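You operate a simulated robot arm through the tools that you are given. There is no shell and no other tool. Be economical: measure what you need, move in short steps, check, and stop when the job is done.

You run a simulated robot arm. Do the job below in one go: nothing can be reset, and whatever is moved stays where it is left.

JOB
Move the string tin from the odds drawer to the gilt tray, shut the drawer and tighten its loose knob.
Fine: slide the divider up against the small boxes before you shut it.

It is judged by the outcome, as a careful person would: the job done as asked, and still so three seconds after it is handed in. It fails if anything else is knocked over, pushed out of place, dropped, spilled or broken.

ROBOT AND FRAMES
A 7-joint arm with a two-finger parallel gripper, fixed in place. Base frame: the origin is at the foot of the arm, x ahead of it, y to its left, z up. Readings come in m, rad, newtons and seconds.
With the tool pointing down near the work surface it reaches from about 0.16 to 0.64 m from the base axis. Its first joint turns from -1.152 to 1.152 rad. Payload 1.57 kg.
The tool frame sits at the grasp point between the pads (the TCP): z along the fingers, y along the line on which they close. The tips reach 0.03 m beyond it. Largest opening 0.11 m; finger width 0.024, thickness 0.012; the body of the gripper, 0.048 by 0.112 m, starts 0.078 m behind the TCP.
Orientation is that of the tool frame in the base frame, as a unit quaternion [x, y, z, w]. With the fingers straight down and closing along the base's y, the tool's x points along the base's -x, its y along +y and its z along -z.

CONTROLS
- The arm moves only by the tool step_arm. Its argument "commands" is a list of rows, each an object of numbers (a shift or turn left out is 0, a gripper value left out holds the last): "grip": the finger opening in mm, from 0 to 110; "x", "y", "z": the shift along the base's x, y, z in mm; "wx", "wy", "wz": the turn, a rotation vector about the base's x, y, z in rad. In form: [{"grip": .., "x": .., "y": .., "z": .., "wx": .., "wy": .., "wz": ..}, ...]. A call has 1 to 10 rows; each row shifts and turns the commanded pose from where the row before left it. Each row takes 0.2 s and may step no farther than 0.05 m and 0.15 rad from the row before; otherwise, or with a gripper value out of range, the whole call is refused. A pose out of reach is approached as far as the arm can. The call stops where the force on the tool passes 90 N (or 10 N more than at its start, if that is more) or the arm is blocked; 0.2 s more then pass. The fingers move at their own pace (about 0.108 m/s each) and stop on an object; they squeeze with about 38 N. The grip force told is the motor's: it shows also when the fingers shut on nothing. Time passes only in rows, and 0.2 s behind the last, so rows that do not move let the fingers close. The reply holds the time, the measured pose of the TCP, the force on the tool along the base axes, the opening and the grip force, in the units named above and with some noise, and new pictures: "pictures" is both (left out), scene, wrist or none.
- Cameras (640 x 400 px; columns grow to the right, rows downward): "scene" is fixed at [0.1518, -0.4019, 1.3777]; the picture's right is [0.85, -0.53, 0.00], its down [-0.39, -0.61, -0.69] and it looks along [0.37, 0.58, -0.72] (base axes); focal length 358 px, centre (320, 200). "wrist" rides on the gripper at [-0.036, 0, -0.08] in the tool frame; the picture's right is [0.00, -1.00, 0.00], its down [0.97, 0.00, -0.24] and it looks along [0.24, 0.00, 0.97] (tool axes); focal length 218 px, centre (320, 200). There is no depth. A picture from a camera that has moved, and an enlarged one, comes with that camera's place and axes in the base frame and with its lens. The place of the scene camera against the robot may be out by one fixed shift of up to 0.018 m in any direction.
- inspect(camera, box): a new picture of the part [left, top, right, bottom] of that camera's present view, enlarged. No time passes.
- close_job(): hands the job in; it is judged then, once.

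Go step by step. Nothing tells you positions but the pictures and the camera data: compare them with the known pose of the tool, close in by small moves and look again before you grip or let go. The budget is 120 turns and 150 pictures, counting those below and the enlarged ones. Unless the task says otherwise, let go and move clear before handing in.

The tools are called after ">>>" as a command line: name --argument value ..., lists and objects as JSON in quotes. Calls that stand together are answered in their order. step_arm: Moves the arm, as the interface text tells. Its arguments: {"type":"object","properties":{"commands":{"type":"array","items":{"type":"object","properties":{"grip":{"type":"number"},"x":{"type":"number"},"y":{"type":"number"},"z":{"type":"number"},"wx":{"type":"number"},"wy":{"type":"number"},"wz":{"type":"number"}}}},"pictures":{"type":"string","enum":["both","scene","wrist","none"]}},"required":["commands"]} The other tools are called the same way: inspect (camera, box) takes an enlarged picture of a part of a camera's view; close_job () hands the job in.

At the start:

```text
clock: 0.0
tcp_pos: [0.3973, 0.0547, 1.0136]
orientation: [-0.001, 1.0, -0.001, 0.0]
force: [0.2, 0.3, -0.7]
finger_gap: 0.1098
grasp_force: 0.1
```

scene: 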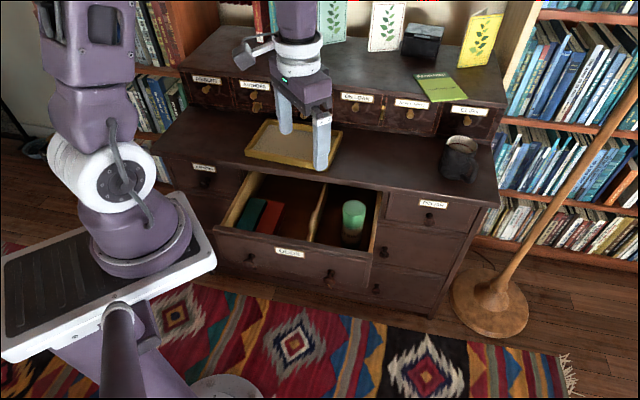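
wrist: 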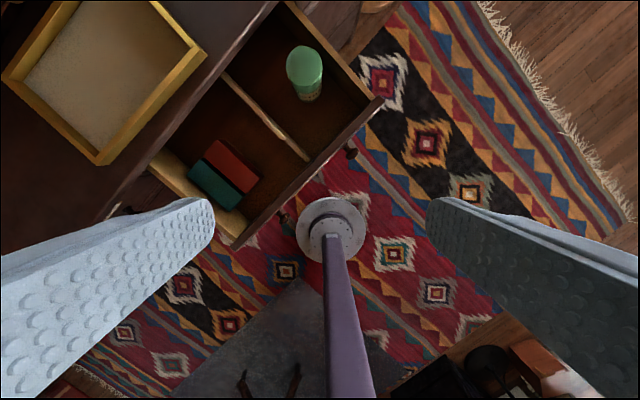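

I see an open drawer with a divider, two small boxes to its left and a green tin to its right; the gilt tray stands on the surface behind. I'll enlarge the views first.

>>> inspect --camera "scene" --box '[190, 100, 430, 310]'

>>> inspect --camera "wrist" --box '[100, 0, 420, 250]'

```text
1.90 times, centred on (310, 205) of scene
camera zoom: at [0.1518, -0.4019, 1.3777], right [0.85, -0.53, 0.0], down [-0.39, -0.61, -0.69], along [0.37, 0.58, -0.72], focal length 682 px, centre (339, 190)
```

zoom: 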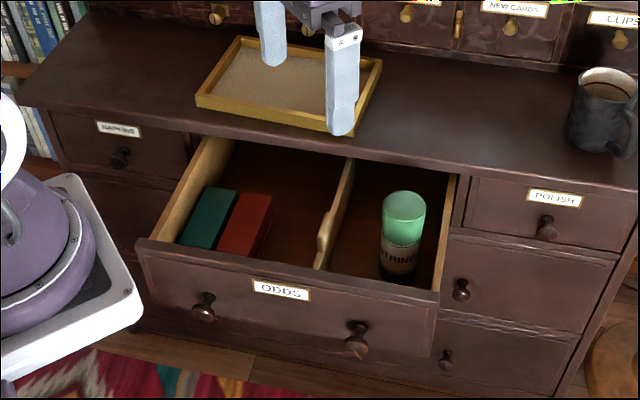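

```text
1.60 times, centred on (260, 125) of wrist
camera zoom: at [0.4332, 0.0538, 1.0938], right [0.0, -1.0, 0.0], down [-0.97, 0.0, 0.24], along [-0.24, 0.0, -0.97], focal length 349 px, centre (416, 320)
```

zoom: 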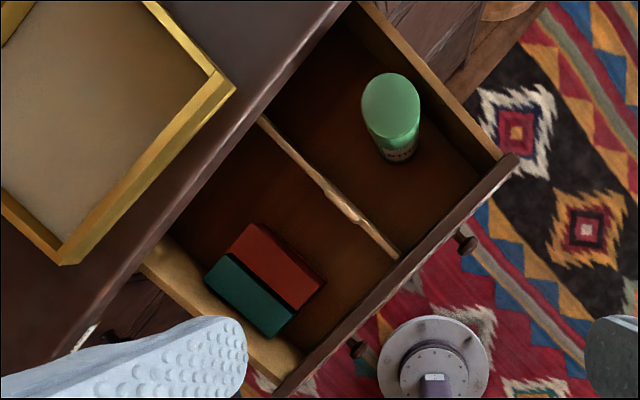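

The chest is turned by about 38° to the base, and the tin's top is near (0.56, 0.08, 0.69). I'll turn the tool to line up with the drawer and look from above it.

>>> step_arm --commands '[{"x": 15, "z": -15, "wz": 0.132}, {"x": 15, "z": -15, "wz": 0.132}, {"x": 15, "z": -15, "wz": 0.132}, {"x": 15, "z": -15, "wz": 0.131}, {"x": 15, "z": -15, "wz": 0.131}, {}]'

```text
clock: 1.4
tcp_pos: [0.4731, 0.0557, 0.9377]
orientation: [-0.323, 0.946, 0.0, 0.001]
force: [0.3, 0.4, -0.2]
finger_gap: 0.1102
grasp_force: 0.1
camera wrist: at [0.501, 0.0758, 1.0185], right [0.61, -0.79, 0.0], down [-0.77, -0.6, 0.24], along [-0.19, -0.15, -0.97], focal length 218 px, centre (320, 200)
```

scene: 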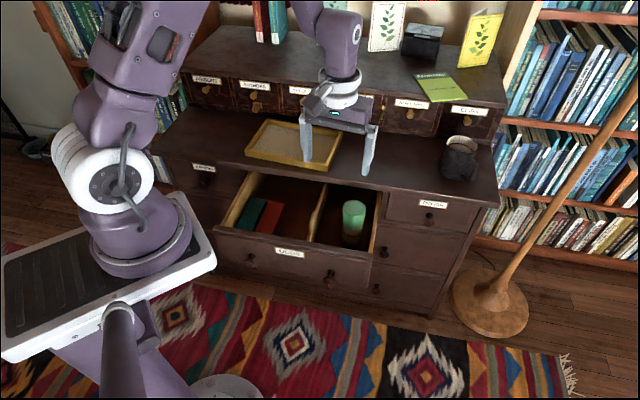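
wrist: 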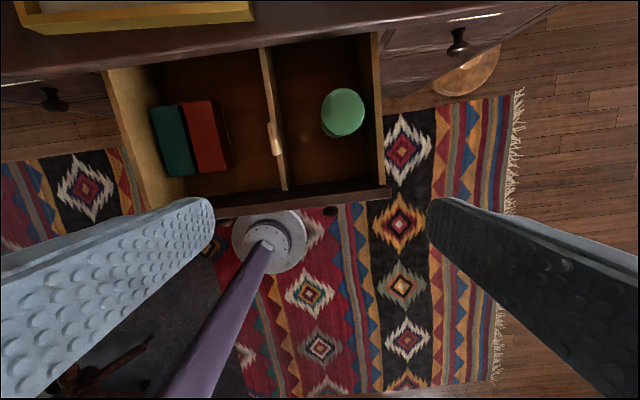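

The chest front is turned a little more (about 45°). I'll square up to it and move over the tin.

>>> step_arm --commands '[{"x": 20, "y": 5, "z": -15, "wz": 0.06}, {"x": 20, "y": 5, "z": -15, "wz": 0.06}, {"x": 20, "y": 5, "z": -15}, {"x": 20, "y": 5, "z": -15}, {}]'

>>> inspect --camera "scene" --box '[200, 160, 400, 310]'

```text
clock: 2.6
tcp_pos: [0.5521, 0.0747, 0.8782]
orientation: [-0.38, 0.925, 0.0, 0.0]
force: [-0.4, -0.3, 0.1]
finger_gap: 0.11
grasp_force: 0.1
camera wrist: at [0.5779, 0.0987, 0.9583], right [0.7, -0.71, 0.0], down [-0.69, -0.68, 0.24], along [-0.17, -0.17, -0.97], focal length 218 px, centre (320, 200)
```

scene: 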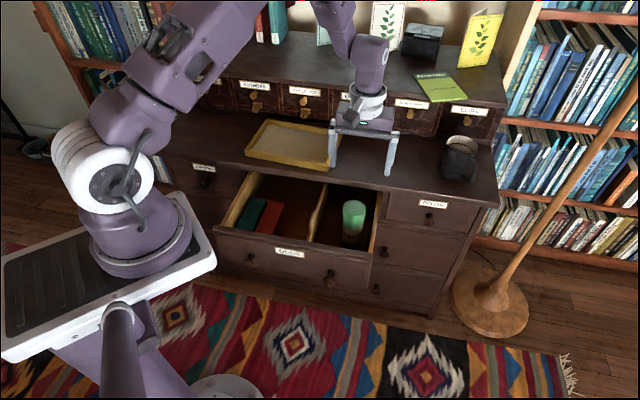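
wrist: 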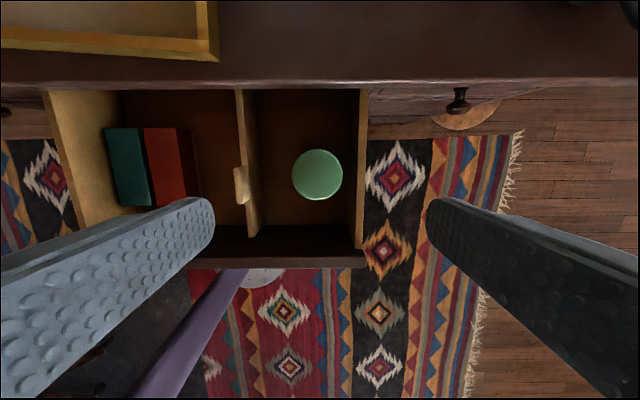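

```text
2.67 times, centred on (300, 235) of scene
camera zoom: at [0.1518, -0.4019, 1.3777], right [0.85, -0.53, 0.0], down [-0.39, -0.61, -0.69], along [0.37, 0.58, -0.72], focal length 955 px, centre (373, 107)
```

zoom: 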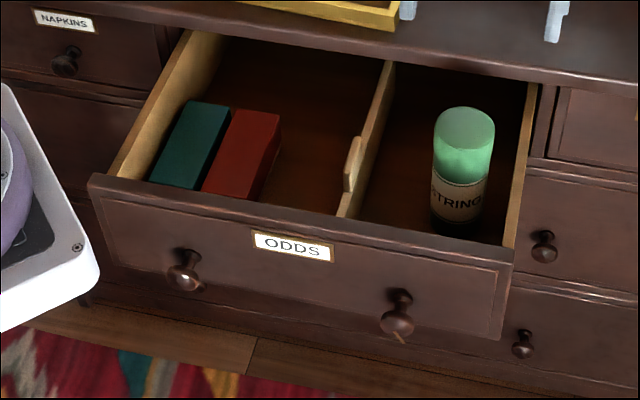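

The tool is square to the drawer now. The tin is about 57 mm across, from z 0.585 to 0.717, centred near (0.5535, 0.078). I'll narrow the fingers to fit between divider and side wall, and descend partway.

>>> step_arm --commands '[{"grip": 80, "x": 1.5, "y": 4, "z": -30}, {"z": -30}, {"z": -20}, {}]'

>>> inspect --camera "scene" --box '[240, 100, 440, 260]'

```text
clock: 3.6
tcp_pos: [0.5544, 0.0788, 0.7988]
orientation: [-0.379, 0.926, 0.0, 0.0]
force: [-0.8, -0.3, 0.1]
finger_gap: 0.0801
grasp_force: 0.0
camera wrist: at [0.5791, 0.1032, 0.8784], right [0.7, -0.71, 0.0], down [-0.69, -0.68, 0.24], along [-0.17, -0.17, -0.97], focal length 218 px, centre (320, 200)
```

scene: 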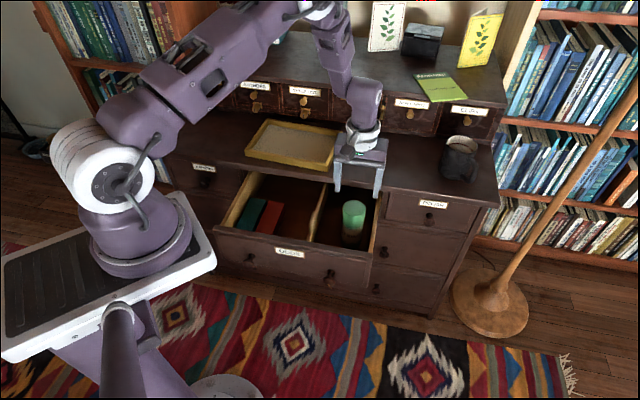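
wrist: 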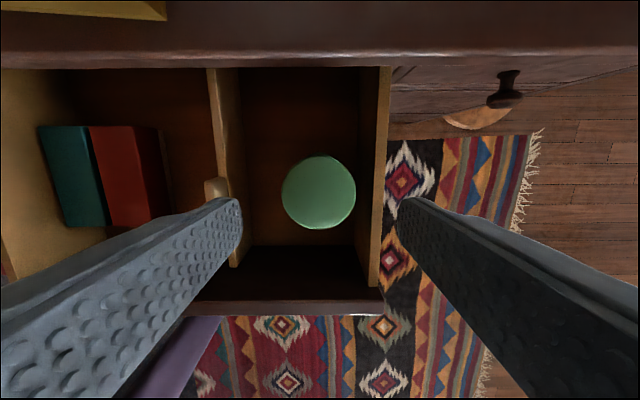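

```text
2.50 times, centred on (340, 180) of scene
camera zoom: at [0.1518, -0.4019, 1.3777], right [0.85, -0.53, 0.0], down [-0.39, -0.61, -0.69], along [0.37, 0.58, -0.72], focal length 896 px, centre (270, 250)
```

zoom: 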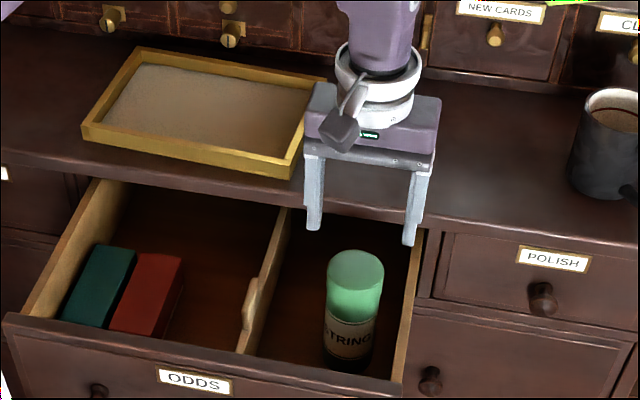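

The tin sits centred between the fingers; I'll narrow a little more and go down to about z = 0.652 in small steps.

>>> step_arm --commands '[{"grip": 75, "x": -1, "y": 1, "z": -20}, {"z": -25}, {"z": -25}, {"z": -25}, {}]'

>>> inspect --camera "scene" --box '[290, 150, 420, 260]'

```text
clock: 4.8
tcp_pos: [0.5538, 0.0796, 0.702]
orientation: [-0.379, 0.925, 0.0, 0.0]
force: [-0.7, 0.4, -0.5]
finger_gap: 0.075
grasp_force: 0.1
camera wrist: at [0.5784, 0.1032, 0.7828], right [0.7, -0.71, 0.0], down [-0.69, -0.68, 0.24], along [-0.17, -0.17, -0.97], focal length 218 px, centre (320, 200)
```

scene: 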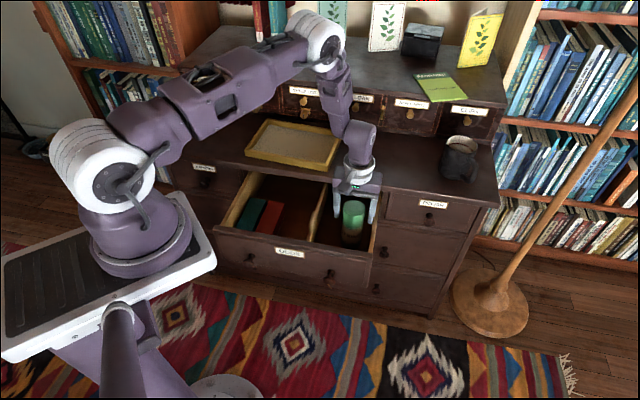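
wrist: 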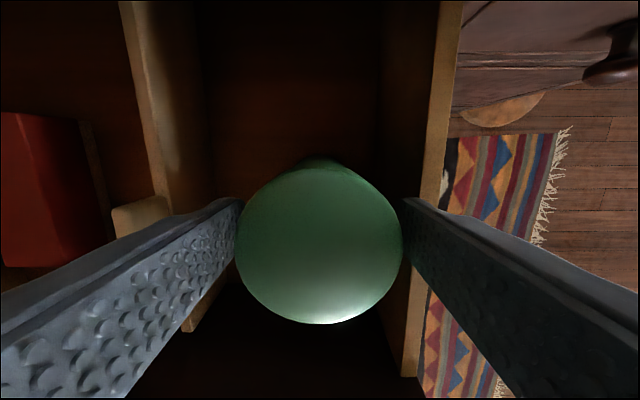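

```text
3.64 times, centred on (355, 205) of scene
camera zoom: at [0.1518, -0.4019, 1.3777], right [0.85, -0.53, 0.0], down [-0.39, -0.61, -0.69], along [0.37, 0.58, -0.72], focal length 1303 px, centre (193, 182)
```

zoom: 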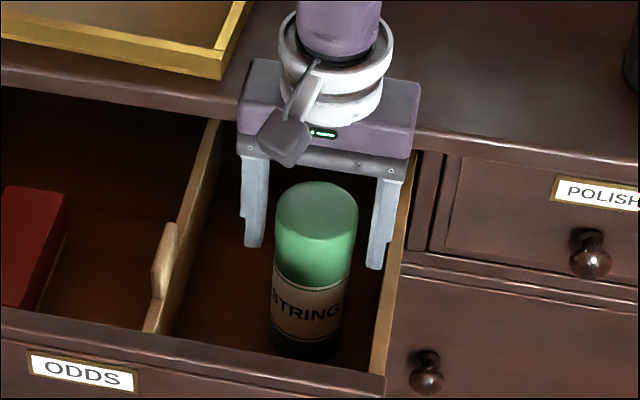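

Well centred and clear of the side wall; going down another 50 mm, then closing.

>>> step_arm --commands '[{"z": -17}, {"z": -17}, {"z": -16}, {}]'

>>> inspect --camera "scene" --box '[290, 150, 420, 260]'

```text
clock: 5.6
tcp_pos: [0.5641, 0.0835, 0.6639]
orientation: [-0.381, 0.924, -0.002, 0.012]
force: [-5.7, 9.5, 26.0]
finger_gap: 0.0655
grasp_force: 0.1
stopped in row 4: the force on the tool passed its limit (the readings are from after the stop); the commanded pose is now the measured one
camera wrist: at [0.5873, 0.1073, 0.7457], right [0.7, -0.71, 0.01], down [-0.69, -0.68, 0.22], along [-0.15, -0.16, -0.98], focal length 218 px, centre (320, 200)
```

scene: 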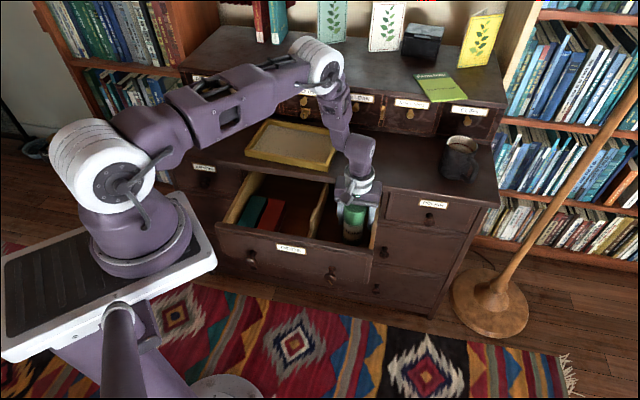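
wrist: 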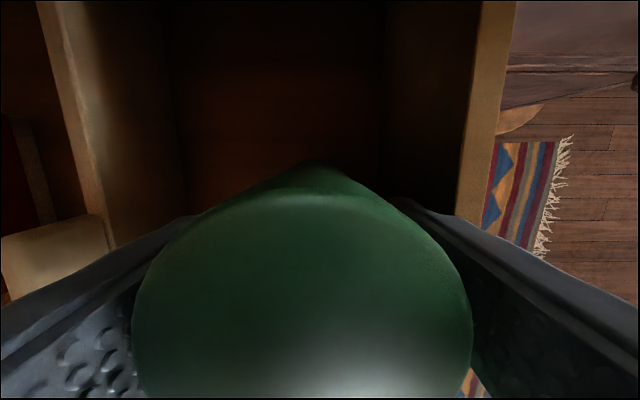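

```text
3.64 times, centred on (355, 205) of scene
camera zoom: at [0.1512, -0.4017, 1.3778], right [0.85, -0.53, 0.0], down [-0.39, -0.61, -0.69], along [0.37, 0.58, -0.72], focal length 1303 px, centre (193, 182)
```

zoom: 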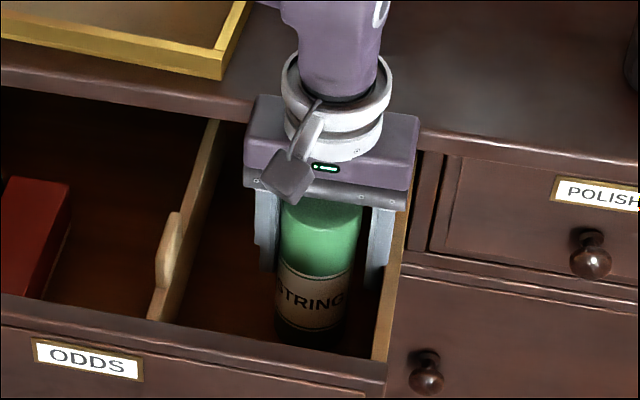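

The fingers touched at z 0.664, and the reply shows a sideways push to the left with the gap pressed to 65 mm. I take it the right finger is on the drawer's right wall. I'll narrow slightly to free it, back up and look again.

>>> step_arm --commands '[{"grip": 64}, {"z": 10}, {"z": 15}, {"z": 15}, {}]'

>>> inspect --camera "scene" --box '[200, 150, 400, 300]'

```text
clock: 6.8
tcp_pos: [0.5641, 0.0829, 0.7026]
orientation: [-0.38, 0.925, -0.003, 0.01]
force: [-0.3, 0.3, 0.1]
finger_gap: 0.0641
grasp_force: 0.0
camera wrist: at [0.5868, 0.1058, 0.7839], right [0.7, -0.71, 0.01], down [-0.69, -0.68, 0.22], along [-0.15, -0.17, -0.97], focal length 218 px, centre (320, 200)
```

scene: 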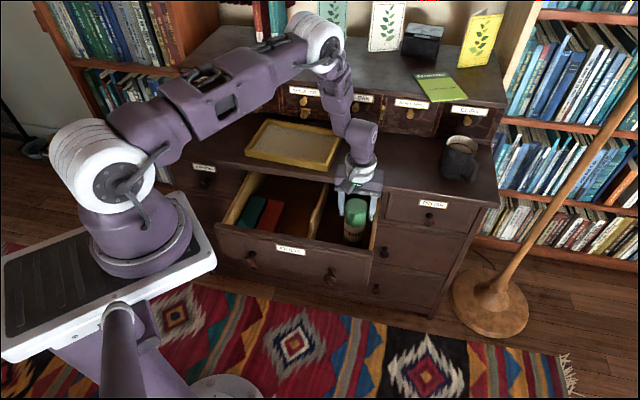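
wrist: 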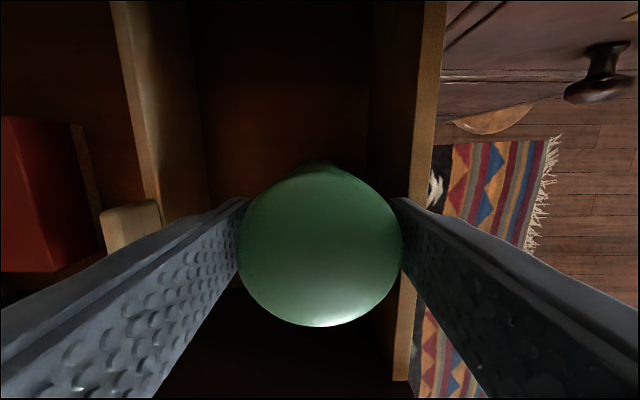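

```text
2.67 times, centred on (300, 225) of scene
camera zoom: at [0.1518, -0.4019, 1.3777], right [0.85, -0.53, 0.0], down [-0.39, -0.61, -0.69], along [0.37, 0.58, -0.72], focal length 955 px, centre (373, 133)
```

zoom: 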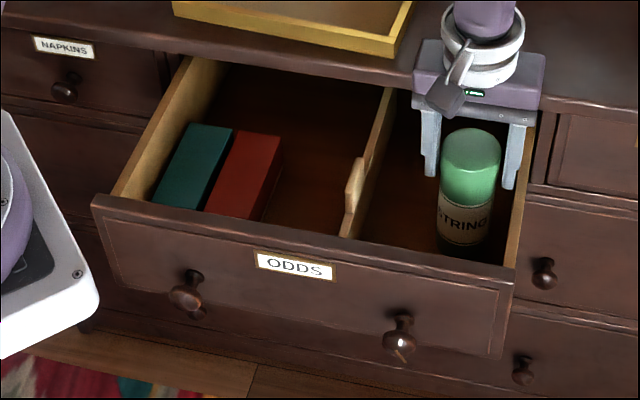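

The tin is still centred between the fingers and the drawer only slid in about 1 cm. With the fingers at 64 mm there is now room on both sides, so I'll correct the slight tilt and go down gently.

>>> step_arm --commands '[{"x": -1, "y": 1, "wx": -0.008, "wy": 0.02}, {"z": -10}, {"z": -10}, {"z": -8}, {"z": -8}, {"z": -6}, {}]'

```text
clock: 8.4
tcp_pos: [0.5629, 0.0838, 0.6605]
orientation: [-0.38, 0.925, -0.003, 0.001]
force: [0.8, 0.0, 0.2]
finger_gap: 0.0642
grasp_force: 0.0
camera wrist: at [0.5872, 0.1079, 0.7413], right [0.7, -0.71, 0.0], down [-0.69, -0.68, 0.24], along [-0.17, -0.17, -0.97], focal length 218 px, centre (320, 200)
```

scene: 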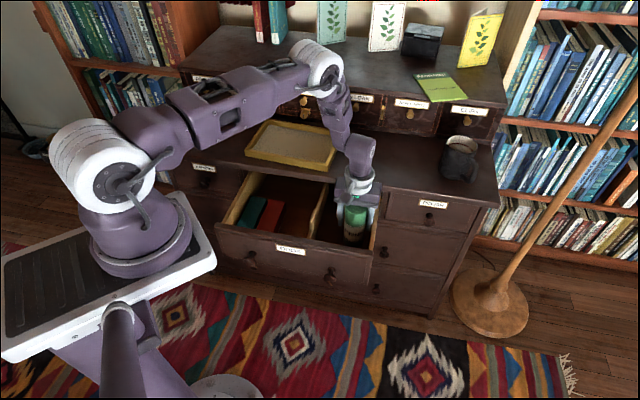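
wrist: 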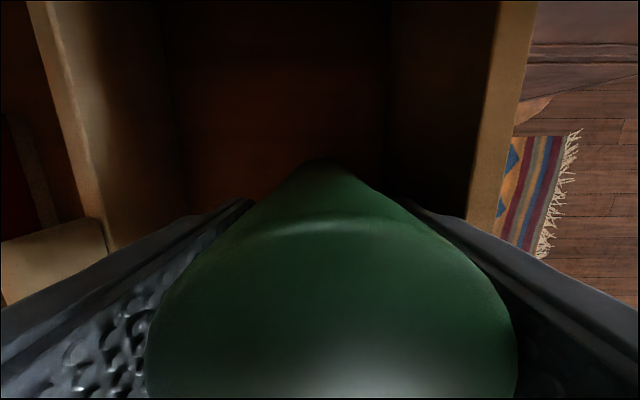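

No contact this time. Closing on the tin.

>>> step_arm --commands '[{"x": 1, "y": -1, "grip": 58}, {"grip": 45}, {}, {}]' --pictures "none"

```text
clock: 9.4
tcp_pos: [0.5633, 0.0804, 0.6598]
orientation: [-0.38, 0.925, -0.003, 0.0]
force: [-0.1, 1.2, 0.7]
finger_gap: 0.0574
grasp_force: 38.3
```

Gripped at 57.4 mm with full force. Lifting straight up.

>>> step_arm --commands '[{"z": 15}, {"z": 25}, {"z": 30}, {"z": 35}, {"z": 35}, {"z": 35}, {"z": 35}, {}]'

>>> inspect --camera "scene" --box '[230, 90, 430, 250]'

```text
clock: 11.2
tcp_pos: [0.5627, 0.0825, 0.8717]
orientation: [-0.381, 0.925, -0.002, 0.001]
force: [-0.9, -0.4, -1.9]
finger_gap: 0.0572
grasp_force: 37.5
camera wrist: at [0.5874, 0.1065, 0.9514], right [0.7, -0.71, 0.0], down [-0.69, -0.68, 0.24], along [-0.17, -0.17, -0.97], focal length 218 px, centre (320, 200)
```

scene: 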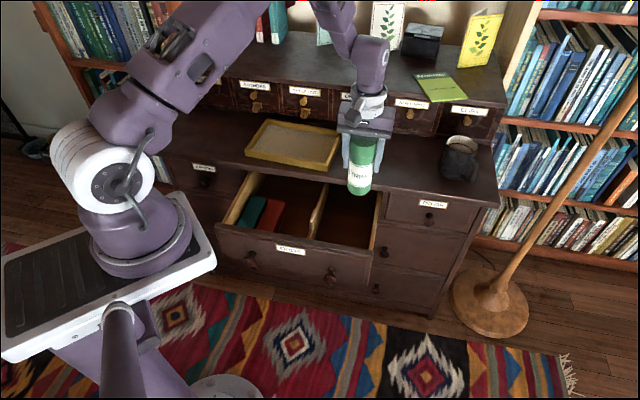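
wrist: 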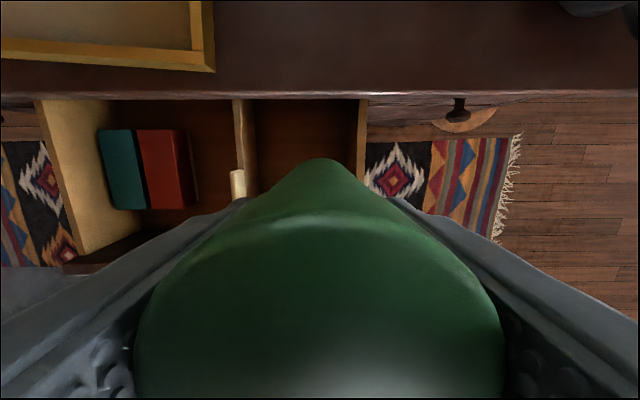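

```text
2.50 times, centred on (330, 170) of scene
camera zoom: at [0.1518, -0.4019, 1.3777], right [0.85, -0.53, 0.0], down [-0.39, -0.61, -0.69], along [0.37, 0.58, -0.72], focal length 896 px, centre (295, 275)
```

zoom: 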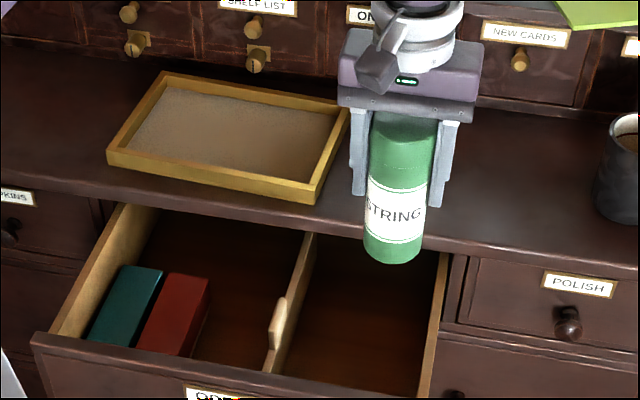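

The tin is held. The gilt tray's near edge runs from about (0.566, 0.225) to (0.404, 0.43), so I aim for a spot just inside its near edge around (0.512, 0.38), staying high on the way.

>>> step_arm --commands '[{"z": 30}, {"x": -6, "y": 35, "z": 10}, {"x": -6, "y": 38}, {"x": -6, "y": 38}, {"x": -6, "y": 38}, {"x": -6, "y": 38}, {"x": -7, "y": 38}, {"x": -7, "y": 38}, {"x": -7, "y": 34}, {}]'

>>> inspect --camera "scene" --box '[200, 60, 400, 220]'

```text
clock: 13.4
tcp_pos: [0.5115, 0.3799, 0.9117]
orientation: [-0.381, 0.925, -0.003, 0.0]
force: [-0.1, 0.2, -2.5]
finger_gap: 0.0574
grasp_force: 38.2
camera wrist: at [0.5369, 0.4033, 0.9913], right [0.7, -0.71, 0.0], down [-0.69, -0.68, 0.24], along [-0.17, -0.17, -0.97], focal length 218 px, centre (320, 200)
```

scene: 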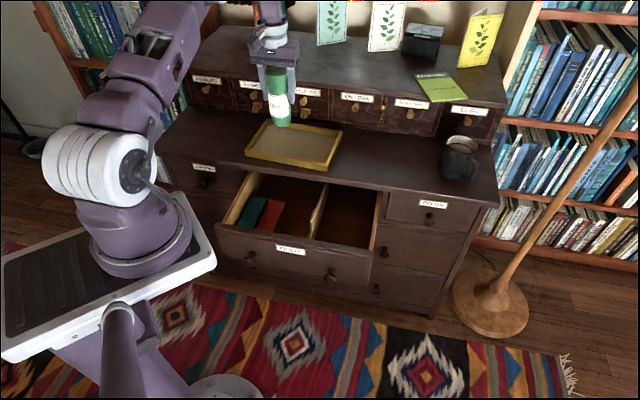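
wrist: 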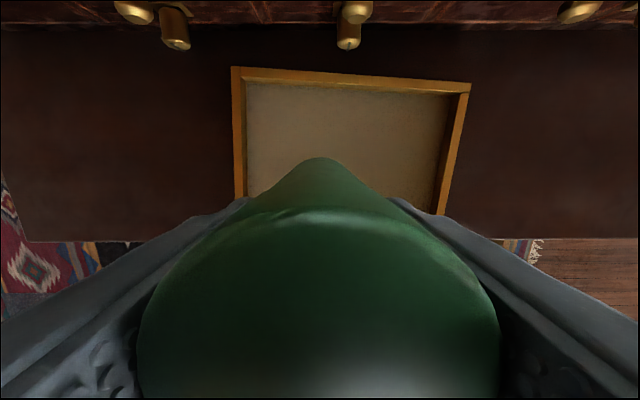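

```text
2.50 times, centred on (300, 140) of scene
camera zoom: at [0.1518, -0.4018, 1.3777], right [0.85, -0.53, 0.0], down [-0.39, -0.61, -0.69], along [0.37, 0.58, -0.72], focal length 896 px, centre (370, 350)
```

zoom: 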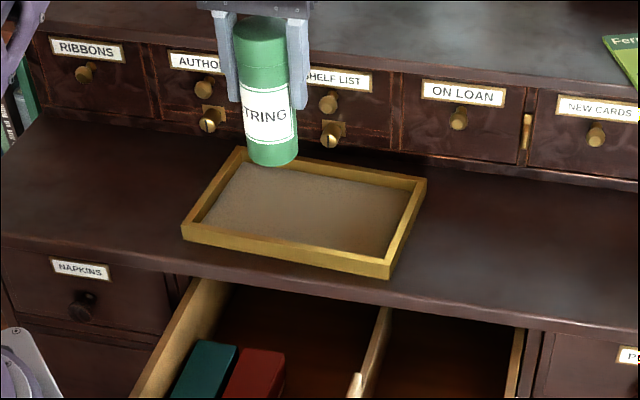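

The tray measures about 0.26 × 0.17 m and the tin is above its near part, clear of the rim. I'll shift 5 mm further in and lower it.

>>> step_arm --commands '[{"x": 4, "y": 3, "z": -25}, {"z": -30}, {"z": -25}, {"z": -20}, {}]'

>>> inspect --camera "scene" --box '[220, 80, 360, 190]'

```text
clock: 14.6
tcp_pos: [0.5172, 0.3822, 0.8127]
orientation: [-0.381, 0.925, -0.001, 0.004]
force: [0.8, 2.1, 32.6]
finger_gap: 0.0576
grasp_force: 38.3
camera wrist: at [0.5419, 0.4072, 0.8939], right [0.7, -0.71, 0.01], down [-0.69, -0.68, 0.23], along [-0.16, -0.17, -0.97], focal length 218 px, centre (320, 200)
```

scene: 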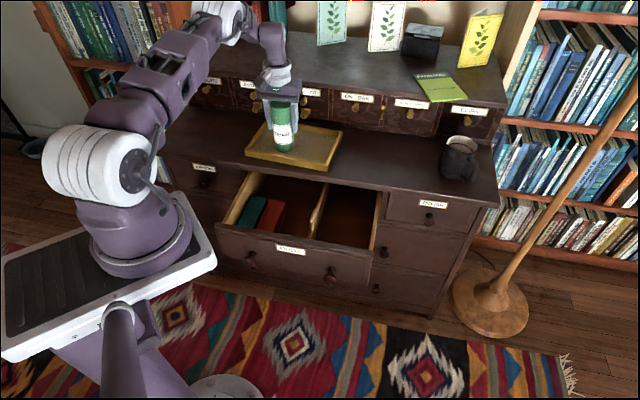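
wrist: 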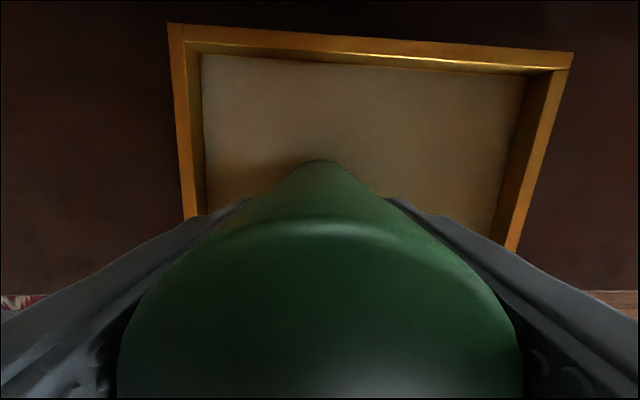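

```text
3.64 times, centred on (290, 135) of scene
camera zoom: at [0.1513, -0.4022, 1.3777], right [0.85, -0.53, 0.0], down [-0.39, -0.61, -0.69], along [0.37, 0.58, -0.72], focal length 1303 px, centre (429, 436)
```

zoom: 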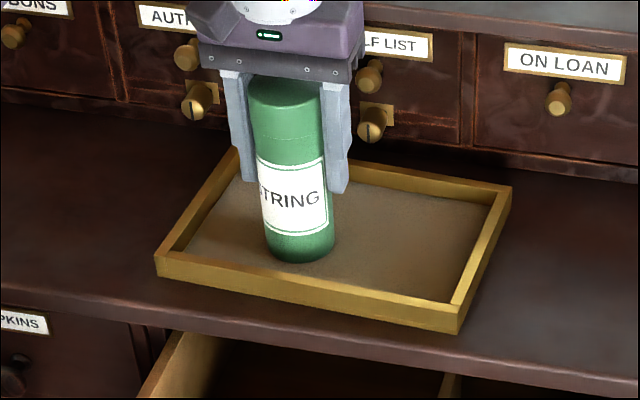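

The tin's base touches the tray floor inside the rim (32 N upward). I'll ease off the pressure and check before opening.

>>> step_arm --commands '[{"z": 1}, {"z": 0.5}, {}]' --pictures "none"

```text
clock: 15.4
tcp_pos: [0.516, 0.3816, 0.8126]
orientation: [-0.38, 0.925, -0.002, 0.0]
force: [5.7, 5.3, 17.5]
finger_gap: 0.0571
grasp_force: 37.5
```

>>> step_arm --commands '[{"z": 1}, {}]' --pictures "none"

```text
clock: 16.0
tcp_pos: [0.5143, 0.381, 0.8131]
orientation: [-0.381, 0.925, -0.004, -0.002]
force: [0.5, 1.0, 0.7]
finger_gap: 0.057
grasp_force: 37.7
```

Pressure is gone with the tin just resting. Opening a little and rising straight up.

>>> step_arm --commands '[{"grip": 68}, {"grip": 76}, {}, {"z": 15}, {"z": 30}, {"z": 40}, {"z": 40}, {}]'

>>> inspect --camera "scene" --box '[220, 80, 360, 190]'

```text
clock: 17.8
tcp_pos: [0.5166, 0.3815, 0.9377]
orientation: [-0.38, 0.925, -0.003, 0.0]
force: [0.9, 0.7, -0.3]
finger_gap: 0.0759
grasp_force: 0.1
camera wrist: at [0.5409, 0.4062, 1.0196], right [0.7, -0.71, 0.0], down [-0.69, -0.68, 0.24], along [-0.17, -0.17, -0.97], focal length 218 px, centre (320, 200)
```

scene: 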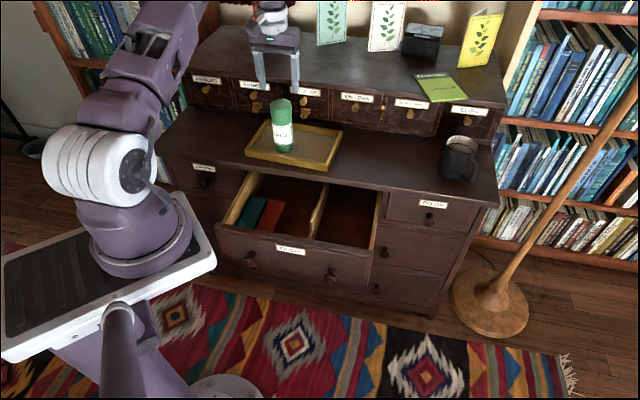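
wrist: 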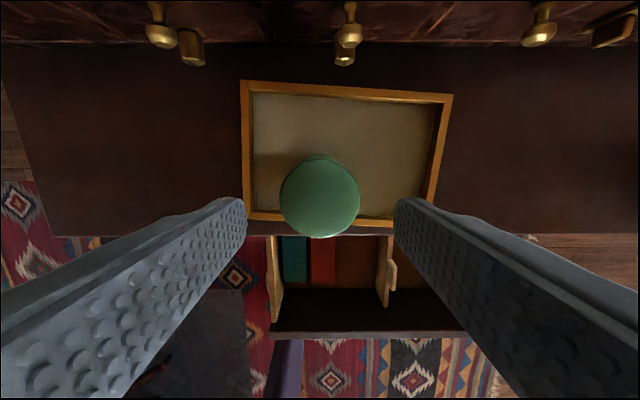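

```text
3.64 times, centred on (290, 135) of scene
camera zoom: at [0.1518, -0.4019, 1.3777], right [0.85, -0.53, 0.0], down [-0.39, -0.61, -0.69], along [0.37, 0.58, -0.72], focal length 1303 px, centre (429, 436)
```

zoom: 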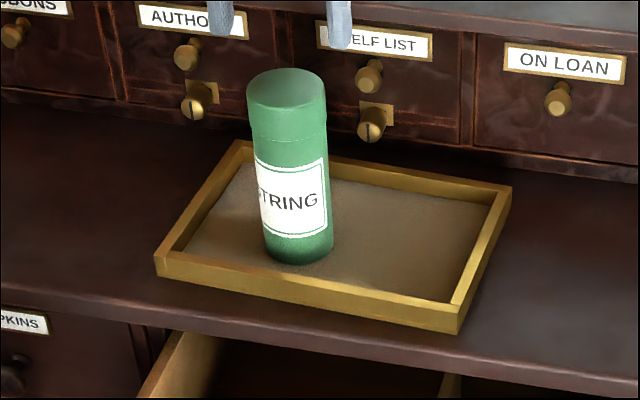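

The tin stands upright well inside the tray. Next the divider: I'll move over the drawer for a close look.

>>> step_arm --commands '[{"z": 20}, {"x": -2, "y": -40}, {"x": -2, "y": -45}, {"x": -2, "y": -45}, {"x": -2, "y": -45, "z": -20}, {"x": -2, "y": -40, "z": -40, "grip": 30}, {"z": -40, "grip": 10}, {"grip": 0}, {}]'

>>> inspect --camera "wrist" --box '[120, 50, 440, 250]'

>>> inspect --camera "scene" --box '[210, 160, 390, 300]'

```text
refused: row 6 steps farther than a row can; nothing moved
```

```text
2.00 times, centred on (280, 150) of wrist
camera zoom: at [0.5409, 0.4062, 1.0196], right [0.7, -0.71, 0.0], down [-0.69, -0.68, 0.24], along [-0.17, -0.17, -0.97], focal length 436 px, centre (400, 300)
```

zoom: 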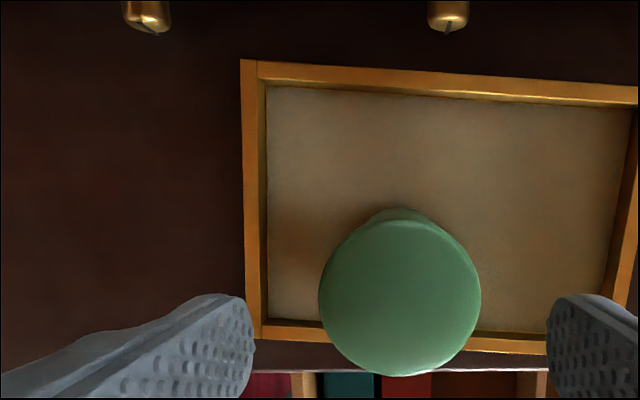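

```text
2.86 times, centred on (300, 230) of scene
camera zoom: at [0.1518, -0.4019, 1.3777], right [0.85, -0.53, 0.0], down [-0.39, -0.61, -0.69], along [0.37, 0.58, -0.72], focal length 1024 px, centre (377, 114)
```

zoom: 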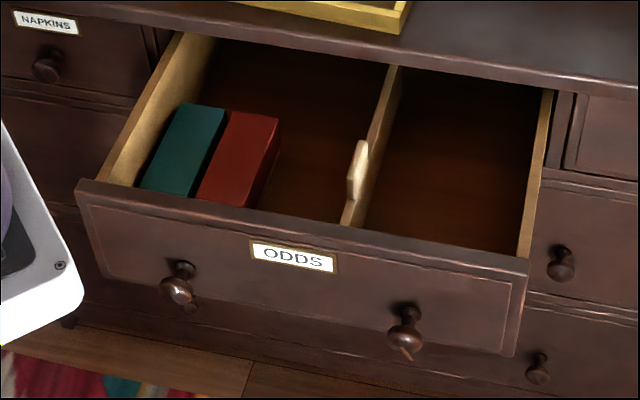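

One row was too long, so nothing moved; sending the move again in shorter rows.

>>> step_arm --commands '[{"z": 20}, {"x": -2, "y": -40}, {"x": -2, "y": -45}, {"x": -2, "y": -45}, {"x": -2, "y": -40, "z": -20}, {"x": -2, "y": -30, "z": -35, "grip": 30}, {"z": -45, "grip": 10}, {"grip": 0}, {}]'

>>> inspect --camera "wrist" --box '[160, 50, 480, 250]'

```text
clock: 19.8
tcp_pos: [0.506, 0.1812, 0.8589]
orientation: [-0.38, 0.925, -0.002, -0.001]
force: [-0.4, -0.1, -0.3]
finger_gap: 0.0
grasp_force: 21.5
camera wrist: at [0.5313, 0.2062, 0.9398], right [0.7, -0.71, 0.0], down [-0.69, -0.68, 0.24], along [-0.17, -0.17, -0.97], focal length 218 px, centre (320, 200)
```

scene: 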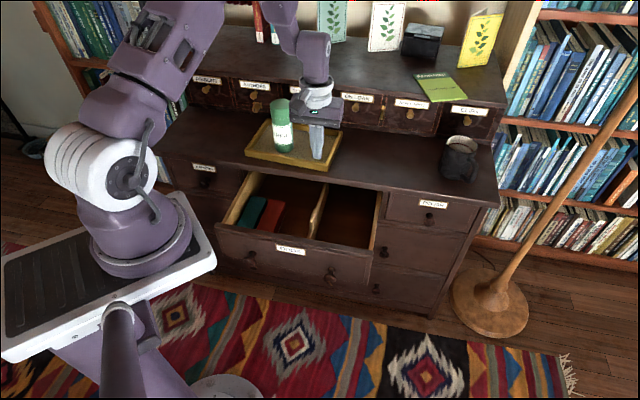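
wrist: 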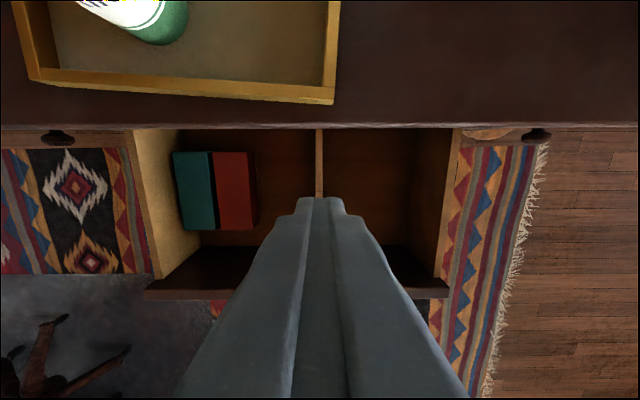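

```text
2.00 times, centred on (320, 150) of wrist
camera zoom: at [0.5313, 0.2062, 0.9398], right [0.7, -0.71, 0.0], down [-0.69, -0.68, 0.24], along [-0.17, -0.17, -0.97], focal length 436 px, centre (320, 300)
```

zoom: 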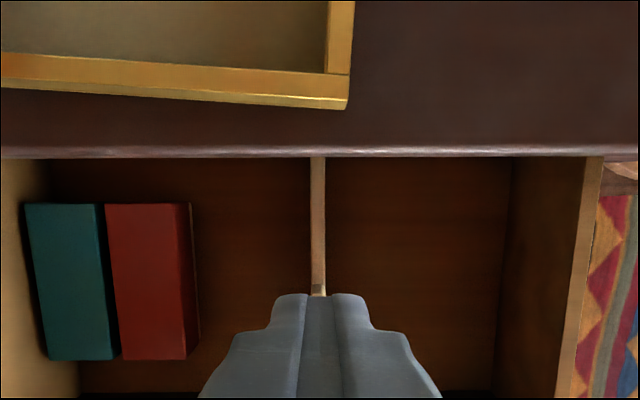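

The divider is directly below the tool, with the boxes about 10 cm to its left. I'll push it from its right face with closed fingers, opposite the boxes. First I move right of it and partway down to check.

>>> step_arm --commands '[{"x": -1.5, "y": -26}, {"x": -2, "y": -27}, {"z": -45}, {"z": -45}, {"z": -35}, {"z": -20}, {}]'

>>> inspect --camera "scene" --box '[210, 140, 390, 280]'

```text
clock: 21.4
tcp_pos: [0.5032, 0.1295, 0.7133]
orientation: [-0.379, 0.925, -0.002, 0.0]
force: [1.1, 0.0, 0.2]
finger_gap: 0.0002
grasp_force: 21.3
camera wrist: at [0.5277, 0.154, 0.7942], right [0.7, -0.71, 0.0], down [-0.69, -0.68, 0.24], along [-0.17, -0.17, -0.97], focal length 218 px, centre (320, 200)
```

scene: 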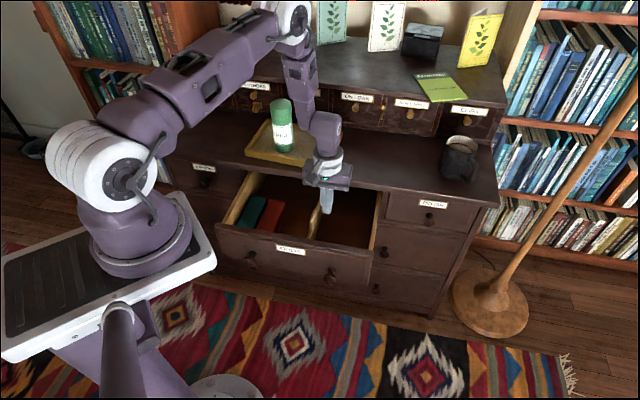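
wrist: 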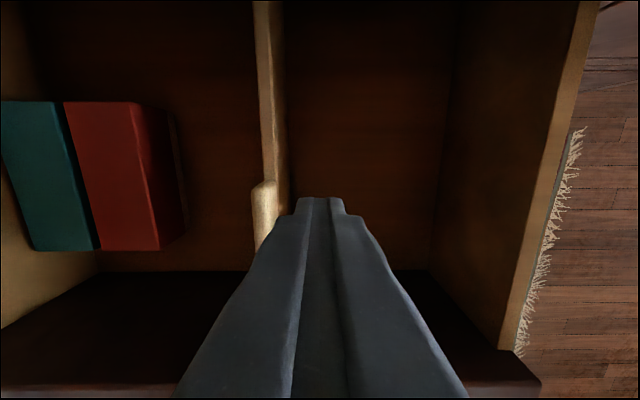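

```text
2.86 times, centred on (300, 210) of scene
camera zoom: at [0.1518, -0.4019, 1.3777], right [0.85, -0.53, 0.0], down [-0.39, -0.61, -0.69], along [0.37, 0.58, -0.72], focal length 1024 px, centre (377, 171)
```

zoom: 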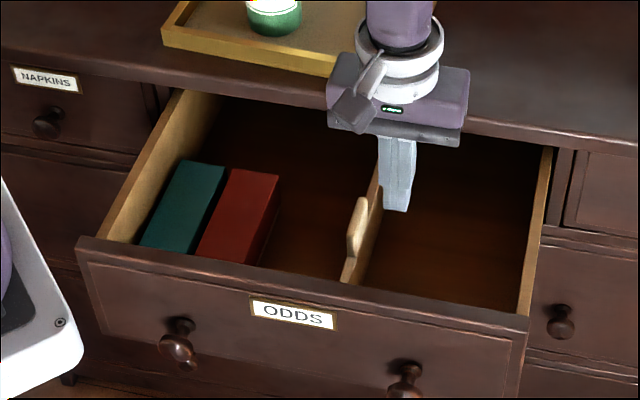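

The fingers are about 13 mm right of the divider and opposite the boxes. Lowering to tips near z 0.60, then moving left until touch.

>>> step_arm --commands '[{"z": -25}, {"z": -25}, {"z": -20}, {"z": -12}, {}]' --pictures "none"

>>> step_arm --commands '[{"x": -3.5, "y": 3.55}, {"x": -3.5, "y": 3.55}, {"x": -3.5, "y": 3.55}, {"x": -3.5, "y": 3.55}, {}]'

```text
clock: 22.6
tcp_pos: [0.5021, 0.1288, 0.6311]
orientation: [-0.38, 0.925, -0.003, 0.0]
force: [-0.4, 0.2, 0.5]
finger_gap: 0.0
grasp_force: 21.2
```

```text
clock: 23.8
tcp_pos: [0.4889, 0.1426, 0.6324]
orientation: [-0.38, 0.925, -0.003, 0.001]
force: [1.7, -1.6, 0.8]
finger_gap: 0.0
grasp_force: 21.0
camera wrist: at [0.5139, 0.1672, 0.7123], right [0.7, -0.71, 0.01], down [-0.69, -0.68, 0.24], along [-0.17, -0.17, -0.97], focal length 218 px, centre (320, 200)
```

scene: 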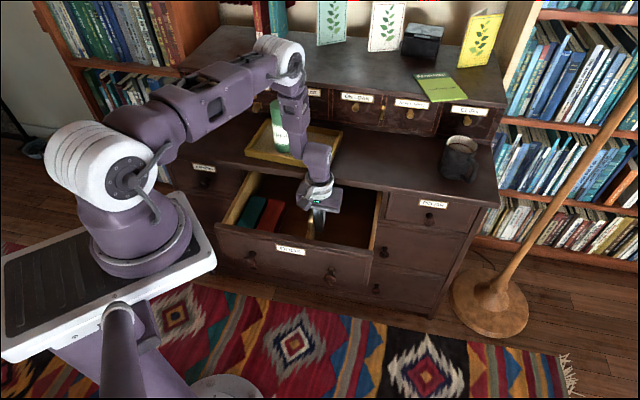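
wrist: 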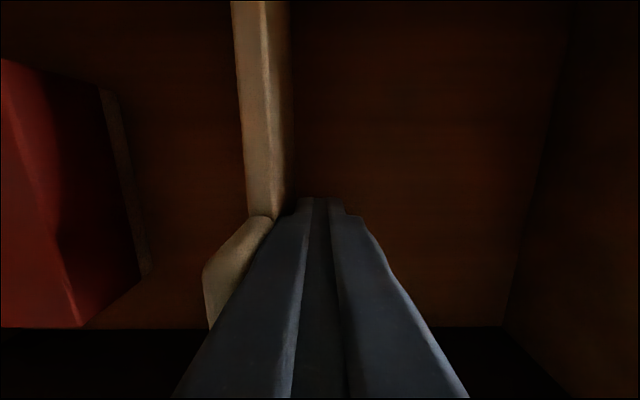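

Light touch on the divider. Pushing it left 40 mm and checking the forces.

>>> step_arm --commands '[{"x": -3.5, "y": 3.55}, {"x": -5, "y": 5.1}, {"x": -5, "y": 5.1}, {"x": -5, "y": 5.1}, {"x": -5, "y": 5.1}, {"x": -5, "y": 5.1}, {}]'

>>> inspect --camera "scene" --box '[210, 140, 390, 280]'

```text
clock: 25.4
tcp_pos: [0.46, 0.1709, 0.6312]
orientation: [-0.379, 0.925, -0.003, 0.0]
force: [1.0, -1.2, 0.2]
finger_gap: 0.0
grasp_force: 21.4
camera wrist: at [0.4854, 0.1967, 0.7122], right [0.7, -0.71, 0.0], down [-0.69, -0.68, 0.24], along [-0.17, -0.17, -0.97], focal length 218 px, centre (320, 200)
```

scene: 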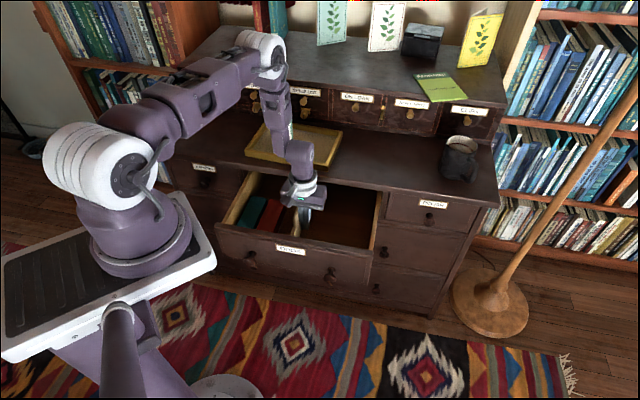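
wrist: 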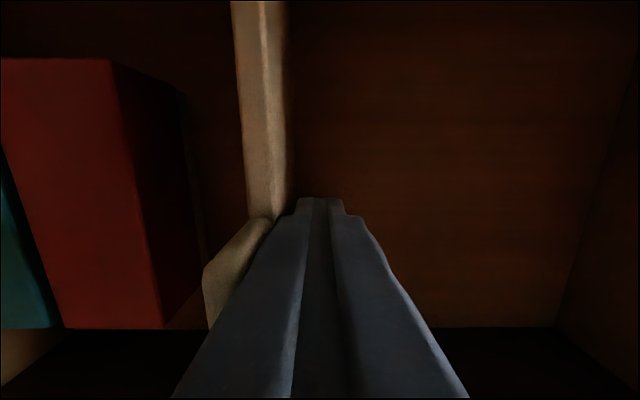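

```text
2.86 times, centred on (300, 210) of scene
camera zoom: at [0.1518, -0.4019, 1.3777], right [0.85, -0.53, 0.0], down [-0.39, -0.61, -0.69], along [0.37, 0.58, -0.72], focal length 1024 px, centre (377, 171)
```

zoom: 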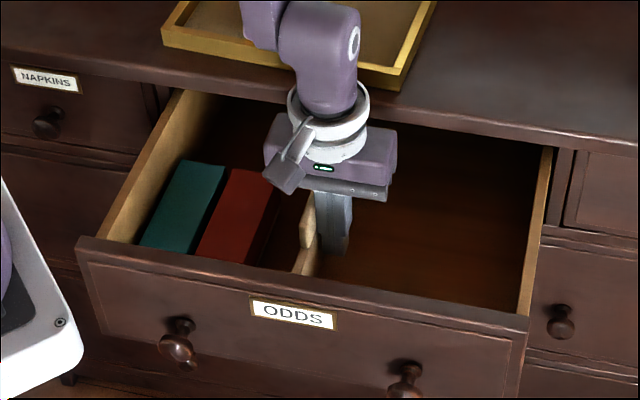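

The divider slides easily with about 1.5 N. Going 30 mm further, with small steps to follow.

>>> step_arm --commands '[{"x": -5, "y": 5.1}, {"x": -5, "y": 5.1}, {"x": -5, "y": 5.1}, {"x": -5, "y": 5.1}, {}]'

>>> inspect --camera "scene" --box '[220, 170, 340, 270]'

```text
clock: 26.6
tcp_pos: [0.4406, 0.192, 0.6314]
orientation: [-0.381, 0.925, -0.004, -0.001]
force: [0.6, -1.2, -0.1]
finger_gap: 0.0001
grasp_force: 21.6
camera wrist: at [0.4657, 0.2168, 0.7115], right [0.7, -0.71, 0.0], down [-0.69, -0.68, 0.24], along [-0.17, -0.17, -0.97], focal length 218 px, centre (320, 200)
```

scene: 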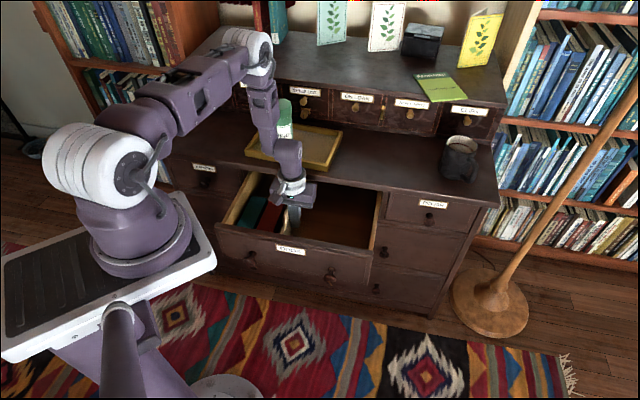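
wrist: 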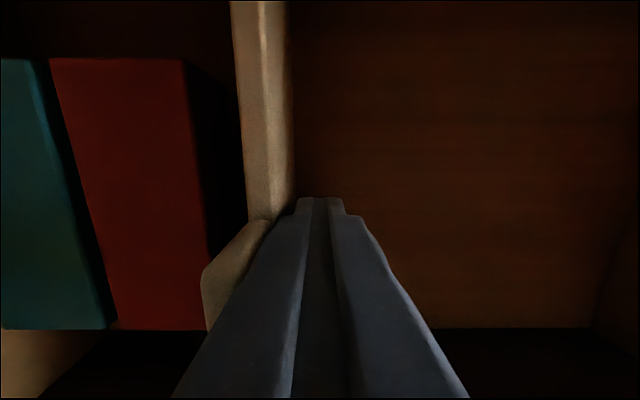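

```text
4.00 times, centred on (280, 220) of scene
camera zoom: at [0.1518, -0.4019, 1.3777], right [0.85, -0.53, 0.0], down [-0.39, -0.61, -0.69], along [0.37, 0.58, -0.72], focal length 1433 px, centre (480, 120)
```

zoom: 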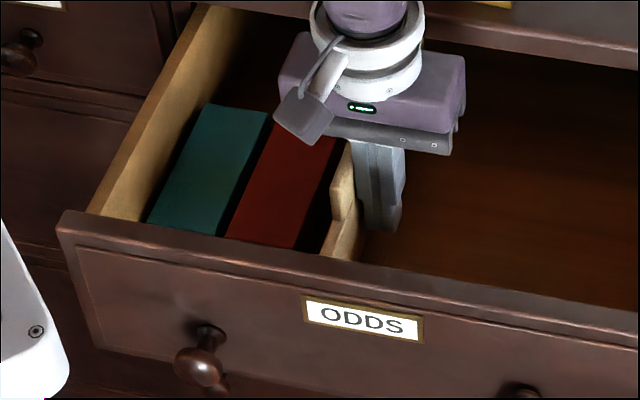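

About 16 mm remain between the divider's tab and the red box, and about 30 mm to the divider's face. I continue in small steps, watching the force.

>>> step_arm --commands '[{"x": -3.5, "y": 3.55}, {"x": -3.5, "y": 3.55}, {"x": -2, "y": 2}, {}]'

>>> inspect --camera "scene" --box '[220, 170, 340, 270]'

```text
clock: 27.6
tcp_pos: [0.4306, 0.2006, 0.6311]
orientation: [-0.38, 0.925, -0.002, 0.001]
force: [1.9, -0.4, 1.8]
finger_gap: 0.0
grasp_force: 21.3
camera wrist: at [0.4564, 0.2259, 0.7116], right [0.7, -0.71, 0.0], down [-0.69, -0.68, 0.24], along [-0.17, -0.17, -0.97], focal length 218 px, centre (320, 200)
```

scene: 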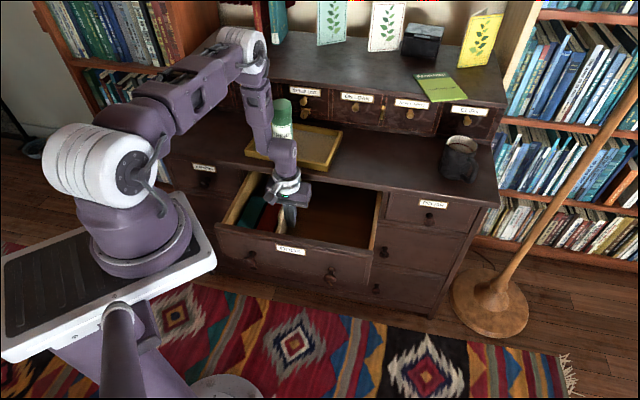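
wrist: 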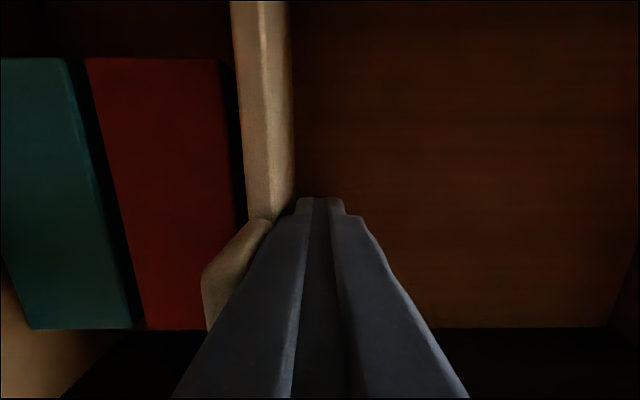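

```text
4.00 times, centred on (280, 220) of scene
camera zoom: at [0.1518, -0.4019, 1.3777], right [0.85, -0.53, 0.0], down [-0.39, -0.61, -0.69], along [0.37, 0.58, -0.72], focal length 1433 px, centre (480, 120)
```

zoom: 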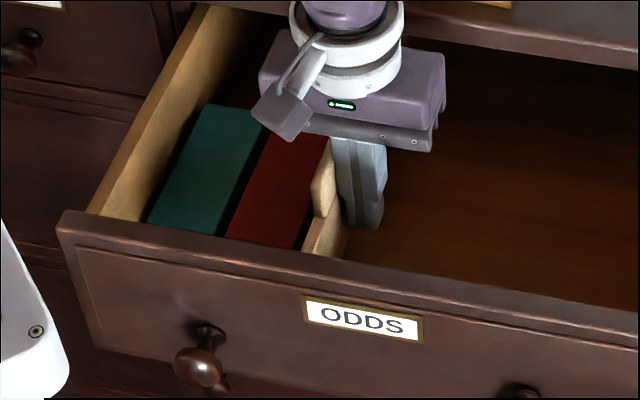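

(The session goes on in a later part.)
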